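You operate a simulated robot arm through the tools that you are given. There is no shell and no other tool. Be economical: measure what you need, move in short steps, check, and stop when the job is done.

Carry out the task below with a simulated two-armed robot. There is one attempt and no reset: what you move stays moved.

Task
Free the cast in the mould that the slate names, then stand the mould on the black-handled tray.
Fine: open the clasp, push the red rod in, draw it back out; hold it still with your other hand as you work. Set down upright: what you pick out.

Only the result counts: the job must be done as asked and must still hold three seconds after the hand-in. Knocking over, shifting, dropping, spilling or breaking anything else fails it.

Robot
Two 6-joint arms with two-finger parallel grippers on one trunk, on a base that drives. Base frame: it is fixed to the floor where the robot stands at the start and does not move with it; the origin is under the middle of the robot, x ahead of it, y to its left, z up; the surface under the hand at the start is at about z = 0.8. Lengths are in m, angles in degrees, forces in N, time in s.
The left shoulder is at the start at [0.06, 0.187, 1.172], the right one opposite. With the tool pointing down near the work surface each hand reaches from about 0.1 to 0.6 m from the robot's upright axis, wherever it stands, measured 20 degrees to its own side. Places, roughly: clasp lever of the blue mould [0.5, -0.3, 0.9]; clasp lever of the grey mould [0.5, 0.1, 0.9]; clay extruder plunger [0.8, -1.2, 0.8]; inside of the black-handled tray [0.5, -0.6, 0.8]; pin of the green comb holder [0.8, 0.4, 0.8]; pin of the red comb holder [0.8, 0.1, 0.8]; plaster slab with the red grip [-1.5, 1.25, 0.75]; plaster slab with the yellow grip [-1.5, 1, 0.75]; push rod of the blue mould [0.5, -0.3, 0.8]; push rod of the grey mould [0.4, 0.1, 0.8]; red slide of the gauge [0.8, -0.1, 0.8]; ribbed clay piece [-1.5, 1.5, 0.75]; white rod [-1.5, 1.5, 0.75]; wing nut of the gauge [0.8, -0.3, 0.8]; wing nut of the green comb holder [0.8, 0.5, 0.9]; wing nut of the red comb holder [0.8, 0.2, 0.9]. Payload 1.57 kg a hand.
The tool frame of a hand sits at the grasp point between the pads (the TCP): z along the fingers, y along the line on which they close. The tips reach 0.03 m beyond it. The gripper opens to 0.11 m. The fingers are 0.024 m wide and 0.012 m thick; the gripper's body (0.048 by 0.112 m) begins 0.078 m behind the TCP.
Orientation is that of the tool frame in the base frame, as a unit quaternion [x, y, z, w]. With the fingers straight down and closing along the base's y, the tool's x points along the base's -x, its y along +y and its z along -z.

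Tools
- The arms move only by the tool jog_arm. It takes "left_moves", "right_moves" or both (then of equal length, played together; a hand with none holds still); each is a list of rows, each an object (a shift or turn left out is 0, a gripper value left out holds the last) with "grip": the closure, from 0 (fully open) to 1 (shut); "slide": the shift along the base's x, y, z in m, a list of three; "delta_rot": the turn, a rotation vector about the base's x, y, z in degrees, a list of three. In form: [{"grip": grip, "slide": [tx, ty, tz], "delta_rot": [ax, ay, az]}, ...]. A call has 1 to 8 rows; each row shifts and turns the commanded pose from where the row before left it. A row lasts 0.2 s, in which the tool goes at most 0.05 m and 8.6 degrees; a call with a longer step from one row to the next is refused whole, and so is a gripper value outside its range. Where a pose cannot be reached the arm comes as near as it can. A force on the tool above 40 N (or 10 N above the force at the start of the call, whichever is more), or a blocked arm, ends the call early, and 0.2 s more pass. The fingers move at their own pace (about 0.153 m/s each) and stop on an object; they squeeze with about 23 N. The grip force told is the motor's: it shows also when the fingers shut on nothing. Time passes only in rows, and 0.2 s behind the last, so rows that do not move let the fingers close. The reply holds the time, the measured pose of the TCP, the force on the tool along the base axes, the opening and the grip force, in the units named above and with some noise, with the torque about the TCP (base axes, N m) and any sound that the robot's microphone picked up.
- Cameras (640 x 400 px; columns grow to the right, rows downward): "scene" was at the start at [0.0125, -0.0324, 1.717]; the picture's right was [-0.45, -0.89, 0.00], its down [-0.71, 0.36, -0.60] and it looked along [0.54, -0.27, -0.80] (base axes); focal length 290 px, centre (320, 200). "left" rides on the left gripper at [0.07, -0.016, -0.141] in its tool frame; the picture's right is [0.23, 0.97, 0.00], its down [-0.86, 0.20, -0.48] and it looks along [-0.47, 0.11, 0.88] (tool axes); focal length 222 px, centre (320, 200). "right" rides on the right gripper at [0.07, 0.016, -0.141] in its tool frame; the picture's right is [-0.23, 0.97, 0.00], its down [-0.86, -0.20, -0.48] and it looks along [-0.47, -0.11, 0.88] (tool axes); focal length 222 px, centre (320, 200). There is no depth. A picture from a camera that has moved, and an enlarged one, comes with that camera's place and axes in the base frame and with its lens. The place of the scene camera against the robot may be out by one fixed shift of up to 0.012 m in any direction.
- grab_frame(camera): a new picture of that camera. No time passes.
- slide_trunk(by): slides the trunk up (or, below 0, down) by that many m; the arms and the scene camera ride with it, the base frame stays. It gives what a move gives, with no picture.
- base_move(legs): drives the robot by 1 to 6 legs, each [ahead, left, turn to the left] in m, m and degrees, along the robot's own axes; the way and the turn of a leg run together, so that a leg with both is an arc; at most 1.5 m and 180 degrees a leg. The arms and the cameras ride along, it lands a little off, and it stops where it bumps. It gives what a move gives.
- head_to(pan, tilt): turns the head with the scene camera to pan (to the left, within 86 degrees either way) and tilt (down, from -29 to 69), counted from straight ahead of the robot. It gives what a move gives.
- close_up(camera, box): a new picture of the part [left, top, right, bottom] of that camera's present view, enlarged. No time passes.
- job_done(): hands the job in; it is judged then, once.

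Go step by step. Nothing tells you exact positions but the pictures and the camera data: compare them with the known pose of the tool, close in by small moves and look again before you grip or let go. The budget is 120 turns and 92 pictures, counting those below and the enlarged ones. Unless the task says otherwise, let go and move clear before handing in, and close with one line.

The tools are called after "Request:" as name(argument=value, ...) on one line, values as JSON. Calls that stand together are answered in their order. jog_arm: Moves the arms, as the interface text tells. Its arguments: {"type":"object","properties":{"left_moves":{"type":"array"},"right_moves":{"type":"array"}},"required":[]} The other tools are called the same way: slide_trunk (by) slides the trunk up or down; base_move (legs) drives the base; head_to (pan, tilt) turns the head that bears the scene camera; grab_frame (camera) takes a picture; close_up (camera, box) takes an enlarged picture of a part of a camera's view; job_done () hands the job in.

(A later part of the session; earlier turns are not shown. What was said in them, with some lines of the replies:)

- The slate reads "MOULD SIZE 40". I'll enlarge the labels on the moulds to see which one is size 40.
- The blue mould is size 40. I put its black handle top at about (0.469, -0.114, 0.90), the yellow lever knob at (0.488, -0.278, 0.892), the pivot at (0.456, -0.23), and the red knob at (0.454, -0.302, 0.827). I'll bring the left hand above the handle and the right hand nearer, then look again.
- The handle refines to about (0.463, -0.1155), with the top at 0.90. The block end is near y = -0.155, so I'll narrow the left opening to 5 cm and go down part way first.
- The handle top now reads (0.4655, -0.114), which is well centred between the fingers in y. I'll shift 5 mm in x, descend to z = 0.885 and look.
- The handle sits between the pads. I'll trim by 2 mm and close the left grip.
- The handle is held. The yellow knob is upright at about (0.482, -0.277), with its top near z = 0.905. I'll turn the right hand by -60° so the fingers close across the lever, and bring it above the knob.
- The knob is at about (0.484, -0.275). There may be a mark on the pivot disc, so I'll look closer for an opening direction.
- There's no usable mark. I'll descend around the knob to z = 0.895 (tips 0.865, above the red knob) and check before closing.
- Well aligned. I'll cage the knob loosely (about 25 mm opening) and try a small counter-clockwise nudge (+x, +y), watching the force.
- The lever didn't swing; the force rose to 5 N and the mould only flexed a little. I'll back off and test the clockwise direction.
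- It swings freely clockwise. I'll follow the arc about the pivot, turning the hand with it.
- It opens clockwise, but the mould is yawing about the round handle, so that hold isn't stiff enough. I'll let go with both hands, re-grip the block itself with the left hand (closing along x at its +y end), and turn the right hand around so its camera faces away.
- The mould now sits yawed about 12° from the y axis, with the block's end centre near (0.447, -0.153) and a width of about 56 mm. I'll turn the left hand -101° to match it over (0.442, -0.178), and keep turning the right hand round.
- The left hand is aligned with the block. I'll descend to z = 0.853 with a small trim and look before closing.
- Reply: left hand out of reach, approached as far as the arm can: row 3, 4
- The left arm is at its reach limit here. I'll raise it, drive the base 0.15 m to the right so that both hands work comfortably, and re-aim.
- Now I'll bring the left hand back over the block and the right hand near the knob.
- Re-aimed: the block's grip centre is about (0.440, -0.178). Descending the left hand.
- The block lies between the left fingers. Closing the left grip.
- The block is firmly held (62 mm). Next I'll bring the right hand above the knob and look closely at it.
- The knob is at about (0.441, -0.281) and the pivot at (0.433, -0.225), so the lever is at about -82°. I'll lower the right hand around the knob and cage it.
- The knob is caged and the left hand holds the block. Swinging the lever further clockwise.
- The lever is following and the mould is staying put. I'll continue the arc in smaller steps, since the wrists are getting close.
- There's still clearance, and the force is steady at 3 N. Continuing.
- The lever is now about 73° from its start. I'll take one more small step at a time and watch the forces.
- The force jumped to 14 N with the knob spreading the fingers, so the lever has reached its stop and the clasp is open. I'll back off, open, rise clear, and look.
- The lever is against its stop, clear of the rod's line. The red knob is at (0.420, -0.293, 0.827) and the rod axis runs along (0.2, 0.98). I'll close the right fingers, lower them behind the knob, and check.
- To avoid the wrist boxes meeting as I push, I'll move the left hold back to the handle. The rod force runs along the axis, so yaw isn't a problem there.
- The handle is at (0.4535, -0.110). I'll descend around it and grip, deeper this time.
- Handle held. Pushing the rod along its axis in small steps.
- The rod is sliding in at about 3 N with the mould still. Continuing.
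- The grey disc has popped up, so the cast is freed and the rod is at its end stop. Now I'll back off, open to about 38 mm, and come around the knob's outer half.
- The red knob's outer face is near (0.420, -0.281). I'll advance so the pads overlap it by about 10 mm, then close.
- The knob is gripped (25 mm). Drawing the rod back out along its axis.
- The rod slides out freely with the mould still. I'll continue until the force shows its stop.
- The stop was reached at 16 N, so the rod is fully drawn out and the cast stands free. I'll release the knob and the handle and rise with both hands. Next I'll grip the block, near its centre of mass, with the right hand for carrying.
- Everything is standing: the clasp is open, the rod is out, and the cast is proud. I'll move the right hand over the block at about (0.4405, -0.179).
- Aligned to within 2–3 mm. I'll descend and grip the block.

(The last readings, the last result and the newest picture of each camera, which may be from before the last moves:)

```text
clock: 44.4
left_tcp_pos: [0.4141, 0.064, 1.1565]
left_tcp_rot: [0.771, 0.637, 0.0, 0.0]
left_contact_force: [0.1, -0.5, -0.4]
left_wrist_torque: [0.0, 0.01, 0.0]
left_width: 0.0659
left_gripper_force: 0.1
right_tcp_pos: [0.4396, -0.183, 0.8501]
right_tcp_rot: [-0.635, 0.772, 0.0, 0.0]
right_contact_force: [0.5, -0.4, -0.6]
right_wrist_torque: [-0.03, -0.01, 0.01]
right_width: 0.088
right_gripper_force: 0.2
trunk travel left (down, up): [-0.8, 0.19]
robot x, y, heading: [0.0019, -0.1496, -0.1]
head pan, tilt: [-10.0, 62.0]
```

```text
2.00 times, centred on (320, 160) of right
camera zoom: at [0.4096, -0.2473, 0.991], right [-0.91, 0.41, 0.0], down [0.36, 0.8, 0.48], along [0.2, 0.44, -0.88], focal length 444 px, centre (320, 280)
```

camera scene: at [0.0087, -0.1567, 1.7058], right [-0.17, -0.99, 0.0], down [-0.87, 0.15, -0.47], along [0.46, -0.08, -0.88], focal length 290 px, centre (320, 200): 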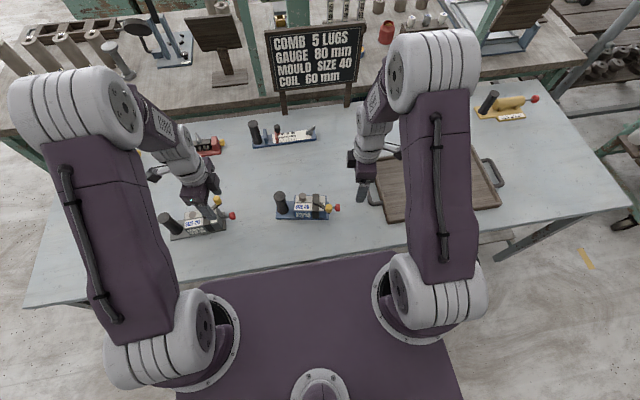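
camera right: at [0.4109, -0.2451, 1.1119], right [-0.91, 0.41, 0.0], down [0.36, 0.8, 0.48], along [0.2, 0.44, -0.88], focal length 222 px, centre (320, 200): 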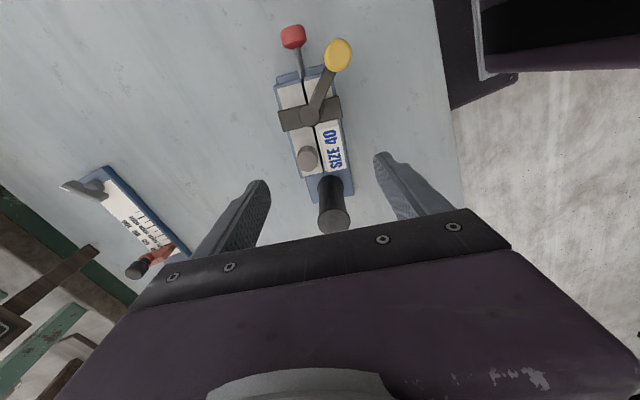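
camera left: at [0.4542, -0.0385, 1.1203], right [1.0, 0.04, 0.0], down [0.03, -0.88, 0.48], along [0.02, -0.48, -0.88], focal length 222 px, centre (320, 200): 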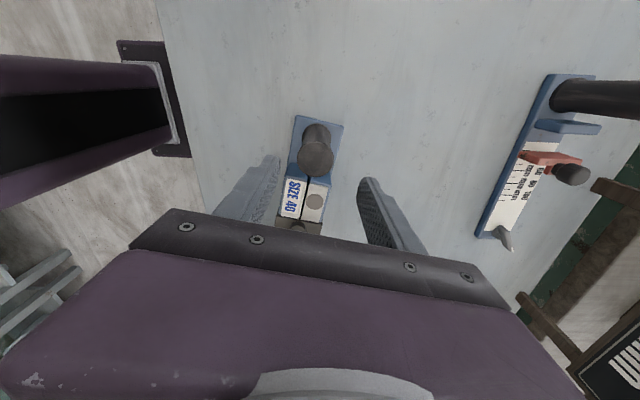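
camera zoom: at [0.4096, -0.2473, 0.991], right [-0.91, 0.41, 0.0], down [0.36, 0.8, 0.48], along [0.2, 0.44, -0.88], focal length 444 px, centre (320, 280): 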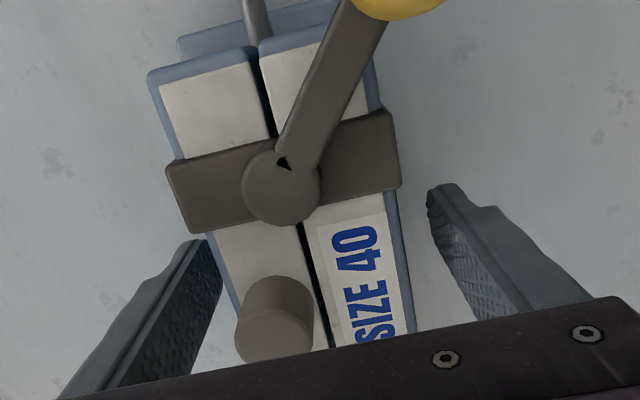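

The block is between the fingers and the cast is clear of the palm. I'll close, then lift slightly to check for sag.

Request:
jog_arm(right_moves=[{"grip": 0.35}, {"grip": 0.45}, {"grip": 0.6}, {"grip": 1.0}, {}, {"slide": [0, 0, 0.008]}, {"slide": [0, 0, 0.008]}])

Request:
close_up(camera="scene", box=[260, 170, 380, 245])

```text
clock: 46.0
left_tcp_pos: [0.4148, 0.0634, 1.1559]
left_tcp_rot: [0.771, 0.637, 0.0, 0.0]
left_contact_force: [-0.2, -0.2, 0.7]
left_wrist_torque: [-0.01, 0.04, 0.0]
left_width: 0.0658
left_gripper_force: 0.0
right_tcp_pos: [0.4385, -0.1818, 0.8647]
right_tcp_rot: [-0.635, 0.773, 0.0, -0.002]
right_contact_force: [-0.1, -0.4, -5.7]
right_wrist_torque: [0.09, -0.04, -0.02]
right_width: 0.0621
right_gripper_force: 23.1
trunk travel left (down, up): [-0.8, 0.19]
robot x, y, heading: [-0.0011, -0.1523, 0.1]
head pan, tilt: [-10.0, 62.0]
```

```text
5.33 times, centred on (320, 208) of scene
camera zoom: at [0.0101, -0.1592, 1.7058], right [-0.17, -0.99, 0.0], down [-0.87, 0.15, -0.47], along [0.46, -0.08, -0.88], focal length 1546 px, centre (320, 160)
```

zoom: 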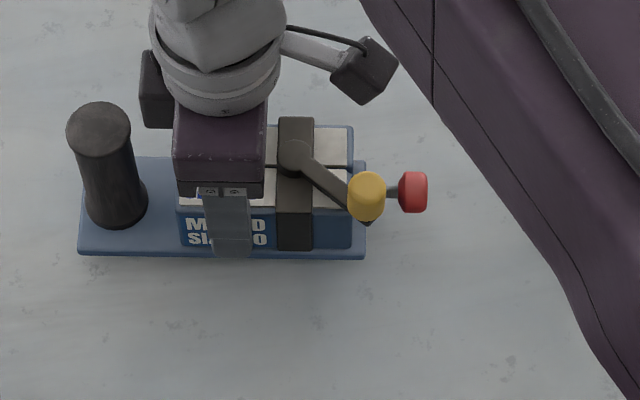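

It's balanced (0.58 kg, hardly any torque) and level. I'll lift to about z = 1.0 and drive 0.2 m to the right toward the tray.

Request:
jog_arm(right_moves=[{"slide": [0, 0, 0.025]}, {"slide": [0, 0, 0.03]}, {"slide": [0, 0, 0.03]}, {"slide": [0, 0, 0.03]}, {"slide": [0, 0, 0.02]}])

Request:
base_move(legs=[[0, -0.1, 0], [0, -0.1, 0]])

Request:
head_to(pan=-22, tilt=58)

Request:
grab_frame(camera="scene")

Request:
grab_frame(camera="right")

```text
clock: 47.2
left_tcp_pos: [0.4151, 0.0647, 1.1559]
left_tcp_rot: [0.772, 0.636, 0.0, 0.001]
left_contact_force: [0.3, 0.1, -0.1]
left_wrist_torque: [0.0, 0.0, -0.02]
left_width: 0.0662
left_gripper_force: 0.1
right_tcp_pos: [0.4376, -0.1809, 1.0032]
right_tcp_rot: [-0.634, 0.773, 0.0, 0.0]
right_contact_force: [-0.3, -0.7, -5.2]
right_wrist_torque: [0.06, -0.02, 0.03]
right_width: 0.0622
right_gripper_force: 22.8
trunk travel left (down, up): [-0.8, 0.19]
robot x, y, heading: [-0.0029, -0.1446, 0.2]
head pan, tilt: [-10.0, 62.0]
```

```text
clock: 49.1
left_tcp_pos: [0.416, -0.1325, 1.1566]
left_tcp_rot: [0.771, 0.637, 0.0, 0.0]
left_contact_force: [-0.6, -0.1, -0.5]
left_wrist_torque: [-0.01, 0.0, -0.01]
left_width: 0.066
left_gripper_force: 0.1
right_tcp_pos: [0.4389, -0.377, 1.0023]
right_tcp_rot: [-0.636, 0.772, 0.0, 0.0]
right_contact_force: [-0.1, -0.3, -5.6]
right_wrist_torque: [0.04, -0.02, 0.01]
right_width: 0.062
right_gripper_force: 22.8
trunk travel left (down, up): [-0.8, 0.19]
robot x, y, heading: [0.0054, -0.3481, 0.0]
head pan, tilt: [-10.0, 62.0]
```

```text
clock: 49.8
left_tcp_pos: [0.4156, -0.1342, 1.1558]
left_tcp_rot: [0.77, 0.638, 0.0, -0.001]
left_contact_force: [0.6, -0.1, 0.7]
left_wrist_torque: [0.02, -0.01, 0.0]
left_width: 0.0663
left_gripper_force: 0.2
right_tcp_pos: [0.4391, -0.3797, 1.0007]
right_tcp_rot: [-0.635, 0.772, 0.0, 0.0]
right_contact_force: [0.2, -0.5, -5.0]
right_wrist_torque: [0.07, -0.04, 0.02]
right_width: 0.0617
right_gripper_force: 23.5
trunk travel left (down, up): [-0.8, 0.19]
robot x, y, heading: [0.0002, -0.3444, 0.1]
head pan, tilt: [-22.0, 58.0]
```

```text
25 pictures are left
camera scene: at [0.0115, -0.3733, 1.7104], right [-0.37, -0.93, 0.0], down [-0.79, 0.32, -0.53], along [0.49, -0.2, -0.85], focal length 290 px, centre (320, 200)
```

scene: 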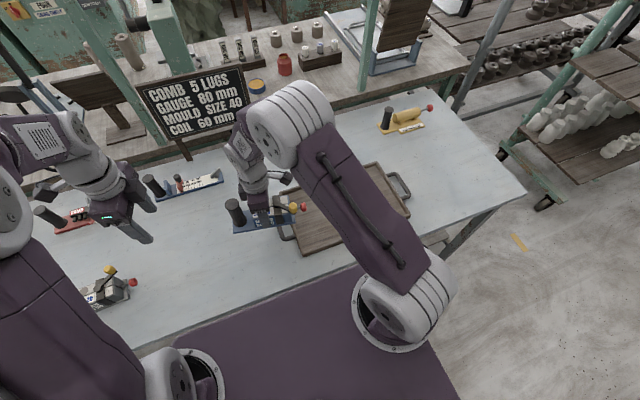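

```text
24 pictures are left
camera right: at [0.4105, -0.4438, 1.1427], right [-0.91, 0.41, 0.0], down [0.36, 0.8, 0.48], along [0.2, 0.44, -0.88], focal length 222 px, centre (320, 200)
```

right: 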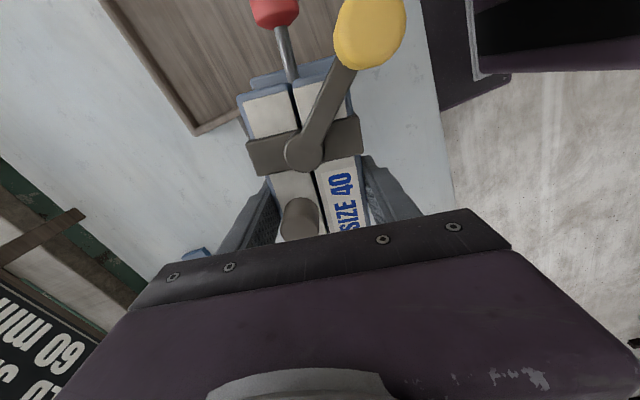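

The cast is still in the raised mould. The tray spans about x 0.34–0.595 and y -0.845 to -0.445. I'll carry the mould to TCP (0.46, -0.62), lower part way, and look.

Request:
jog_arm(right_moves=[{"slide": [0.002, -0.025, 0]}, {"slide": [0.0035, -0.035, 0]}, {"slide": [0.0035, -0.04, 0]}, {"slide": [0.0035, -0.04, 0]}, {"slide": [0.0035, -0.04, 0]}, {"slide": [0.003, -0.035, 0]}, {"slide": [0.002, -0.025, -0.02]}, {"slide": [0, 0, -0.03]}])

Request:
grab_frame(camera="scene")

Request:
grab_frame(camera="right")

```text
clock: 51.6
left_tcp_pos: [0.4149, -0.1329, 1.1559]
left_tcp_rot: [0.77, 0.637, -0.001, -0.001]
left_contact_force: [0.2, -0.1, 0.3]
left_wrist_torque: [0.01, 0.03, 0.02]
left_width: 0.0659
left_gripper_force: 0.1
right_tcp_pos: [0.4604, -0.6192, 0.9528]
right_tcp_rot: [-0.636, 0.772, 0.0, 0.0]
right_contact_force: [0.1, 0.1, -6.1]
right_wrist_torque: [0.05, -0.02, -0.04]
right_width: 0.0618
right_gripper_force: 23.1
trunk travel left (down, up): [-0.8, 0.19]
robot x, y, heading: [-0.004, -0.3474, 0.4]
head pan, tilt: [-22.0, 58.0]
```

```text
23 pictures are left
camera scene: at [0.0128, -0.3716, 1.7105], right [-0.37, -0.93, 0.0], down [-0.79, 0.32, -0.53], along [0.49, -0.2, -0.85], focal length 290 px, centre (320, 200)
```

scene: 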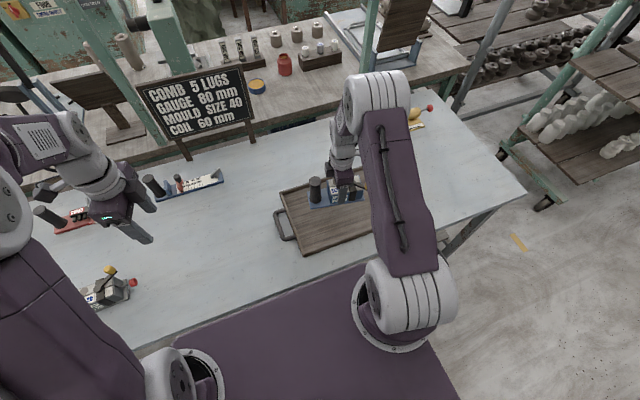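

```text
22 pictures are left
camera right: at [0.4321, -0.6832, 1.0932], right [-0.91, 0.41, 0.0], down [0.36, 0.8, 0.48], along [0.2, 0.44, -0.88], focal length 222 px, centre (320, 200)
```

right: 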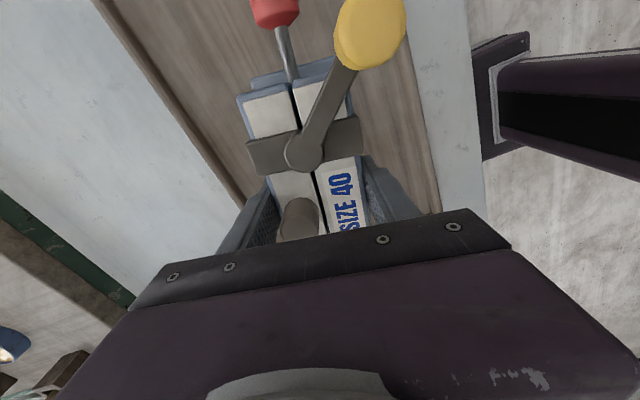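

The mould is well inside the tray walls. Lowering it, with small steps at the end.

Request:
jog_arm(right_moves=[{"slide": [0, 0, -0.03]}, {"slide": [0, 0, -0.03]}, {"slide": [0, 0, -0.015]}, {"slide": [0, 0, -0.006]}])

Request:
close_up(camera="scene", box=[260, 145, 400, 232])

```text
clock: 52.6
left_tcp_pos: [0.4165, -0.132, 1.1556]
left_tcp_rot: [0.77, 0.637, -0.001, 0.0]
left_contact_force: [0.1, -0.7, 0.0]
left_wrist_torque: [0.0, -0.03, -0.01]
left_width: 0.0658
left_gripper_force: 0.0
right_tcp_pos: [0.4618, -0.6167, 0.8721]
right_tcp_rot: [-0.636, 0.772, 0.0, 0.0]
right_contact_force: [-0.6, 0.0, -5.5]
right_wrist_torque: [0.03, -0.01, 0.02]
right_width: 0.062
right_gripper_force: 22.9
trunk travel left (down, up): [-0.8, 0.19]
robot x, y, heading: [0.0006, -0.3487, 0.1]
head pan, tilt: [-22.0, 58.0]
```

```text
4.57 times, centred on (330, 188) of scene
camera zoom: at [0.0118, -0.3716, 1.7105], right [-0.37, -0.93, 0.0], down [-0.79, 0.32, -0.53], along [0.49, -0.2, -0.85], focal length 1325 px, centre (274, 253)
```

zoom: 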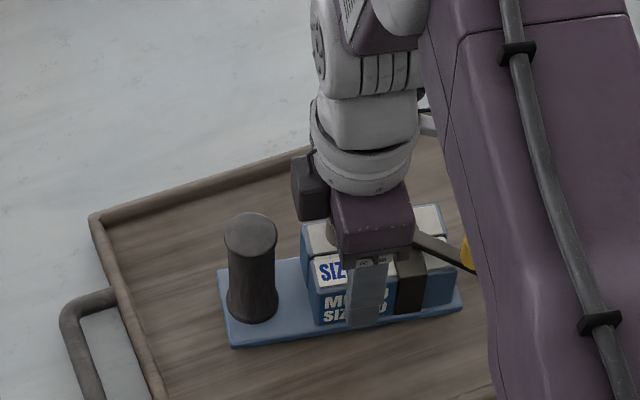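

Request:
jog_arm(right_moves=[{"slide": [0, 0, -0.004]}, {"slide": [0, 0, -0.004]}])

```text
clock: 53.2
left_tcp_pos: [0.4164, -0.1328, 1.1554]
left_tcp_rot: [0.771, 0.637, 0.0, 0.0]
left_contact_force: [-0.1, 0.1, -0.1]
left_wrist_torque: [0.01, 0.0, 0.03]
left_width: 0.0657
left_gripper_force: 0.0
right_tcp_pos: [0.46, -0.6179, 0.8624]
right_tcp_rot: [-0.635, 0.773, 0.0, 0.0]
right_contact_force: [1.2, -0.9, -6.0]
right_wrist_torque: [0.05, -0.02, 0.02]
right_width: 0.0618
right_gripper_force: 23.0
trunk travel left (down, up): [-0.8, 0.19]
robot x, y, heading: [0.0034, -0.3454, 0.0]
head pan, tilt: [-22.0, 58.0]
```

The mould still hangs free at z = 0.8624, with no contact yet. I'll take smaller steps down.

Request:
jog_arm(right_moves=[{"slide": [0, 0, -0.002]}, {"slide": [0, 0, -0.002]}])

```text
clock: 53.8
left_tcp_pos: [0.4138, -0.1318, 1.1564]
left_tcp_rot: [0.771, 0.637, 0.002, 0.001]
left_contact_force: [-0.7, -0.1, 0.2]
left_wrist_torque: [-0.02, -0.01, 0.01]
left_width: 0.0659
left_gripper_force: 0.1
right_tcp_pos: [0.46, -0.6178, 0.8615]
right_tcp_rot: [-0.635, 0.772, -0.002, 0.001]
right_contact_force: [1.4, -2.7, 18.8]
right_wrist_torque: [0.09, 0.67, 0.09]
right_width: 0.0615
right_gripper_force: 23.3
trunk travel left (down, up): [-0.8, 0.19]
robot x, y, heading: [0.0031, -0.3496, 0.4]
head pan, tilt: [-22.0, 58.0]
```

It has touched the tray floor. I'll ease up 2 mm to unload, release slowly, and rise.

Request:
jog_arm(right_moves=[{"slide": [0, 0, 0.0022]}, {"grip": 0.4}, {"grip": 0.25}, {"grip": 0.2}, {"slide": [0, 0, 0.03]}, {"slide": [0, 0, 0.04]}, {"slide": [0, 0, 0.04]}, {"slide": [0, 0, 0.04]}])

Request:
grab_frame(camera="right")

Request:
close_up(camera="scene", box=[260, 145, 400, 232])

```text
clock: 55.6
left_tcp_pos: [0.4146, -0.1316, 1.1565]
left_tcp_rot: [0.771, 0.637, 0.001, 0.0]
left_contact_force: [1.0, -0.2, -0.5]
left_wrist_torque: [-0.02, -0.03, 0.0]
left_width: 0.0659
left_gripper_force: 0.1
right_tcp_pos: [0.4588, -0.6164, 1.012]
right_tcp_rot: [-0.635, 0.772, 0.0, 0.0]
right_contact_force: [-0.6, -0.2, -0.4]
right_wrist_torque: [0.03, -0.01, 0.0]
right_width: 0.088
right_gripper_force: 0.2
trunk travel left (down, up): [-0.8, 0.19]
robot x, y, heading: [-0.0032, -0.3466, 0.2]
head pan, tilt: [-22.0, 58.0]
```

```text
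20 pictures are left
camera right: at [0.4299, -0.6817, 1.153], right [-0.91, 0.41, 0.0], down [0.36, 0.8, 0.48], along [0.2, 0.44, -0.88], focal length 222 px, centre (320, 200)
```

right: 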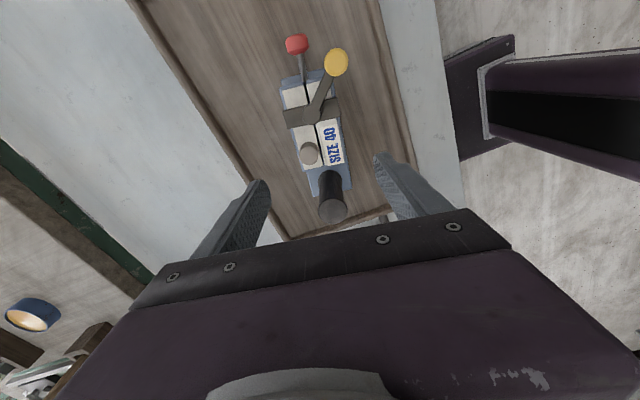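

```text
4.57 times, centred on (330, 188) of scene
camera zoom: at [0.0094, -0.3703, 1.7104], right [-0.37, -0.93, 0.0], down [-0.79, 0.32, -0.53], along [0.49, -0.2, -0.85], focal length 1325 px, centre (274, 253)
```

zoom: 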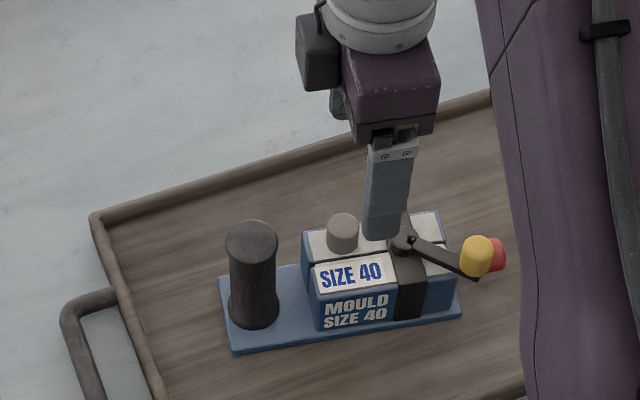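

The mould stands upright and flat inside the black-handled tray, with the clasp open, the rod drawn out and the cast raised. Both hands are clear, so I'm handing in.

Request:
job_done()

```text
The job is handed in.
```

The cast in the blue size-40 mould is freed, and the mould stands upright on the black-handled tray. While I opened the clasp, the mould turned about 8° under the first grip, so I re-gripped it on the block before finishing.
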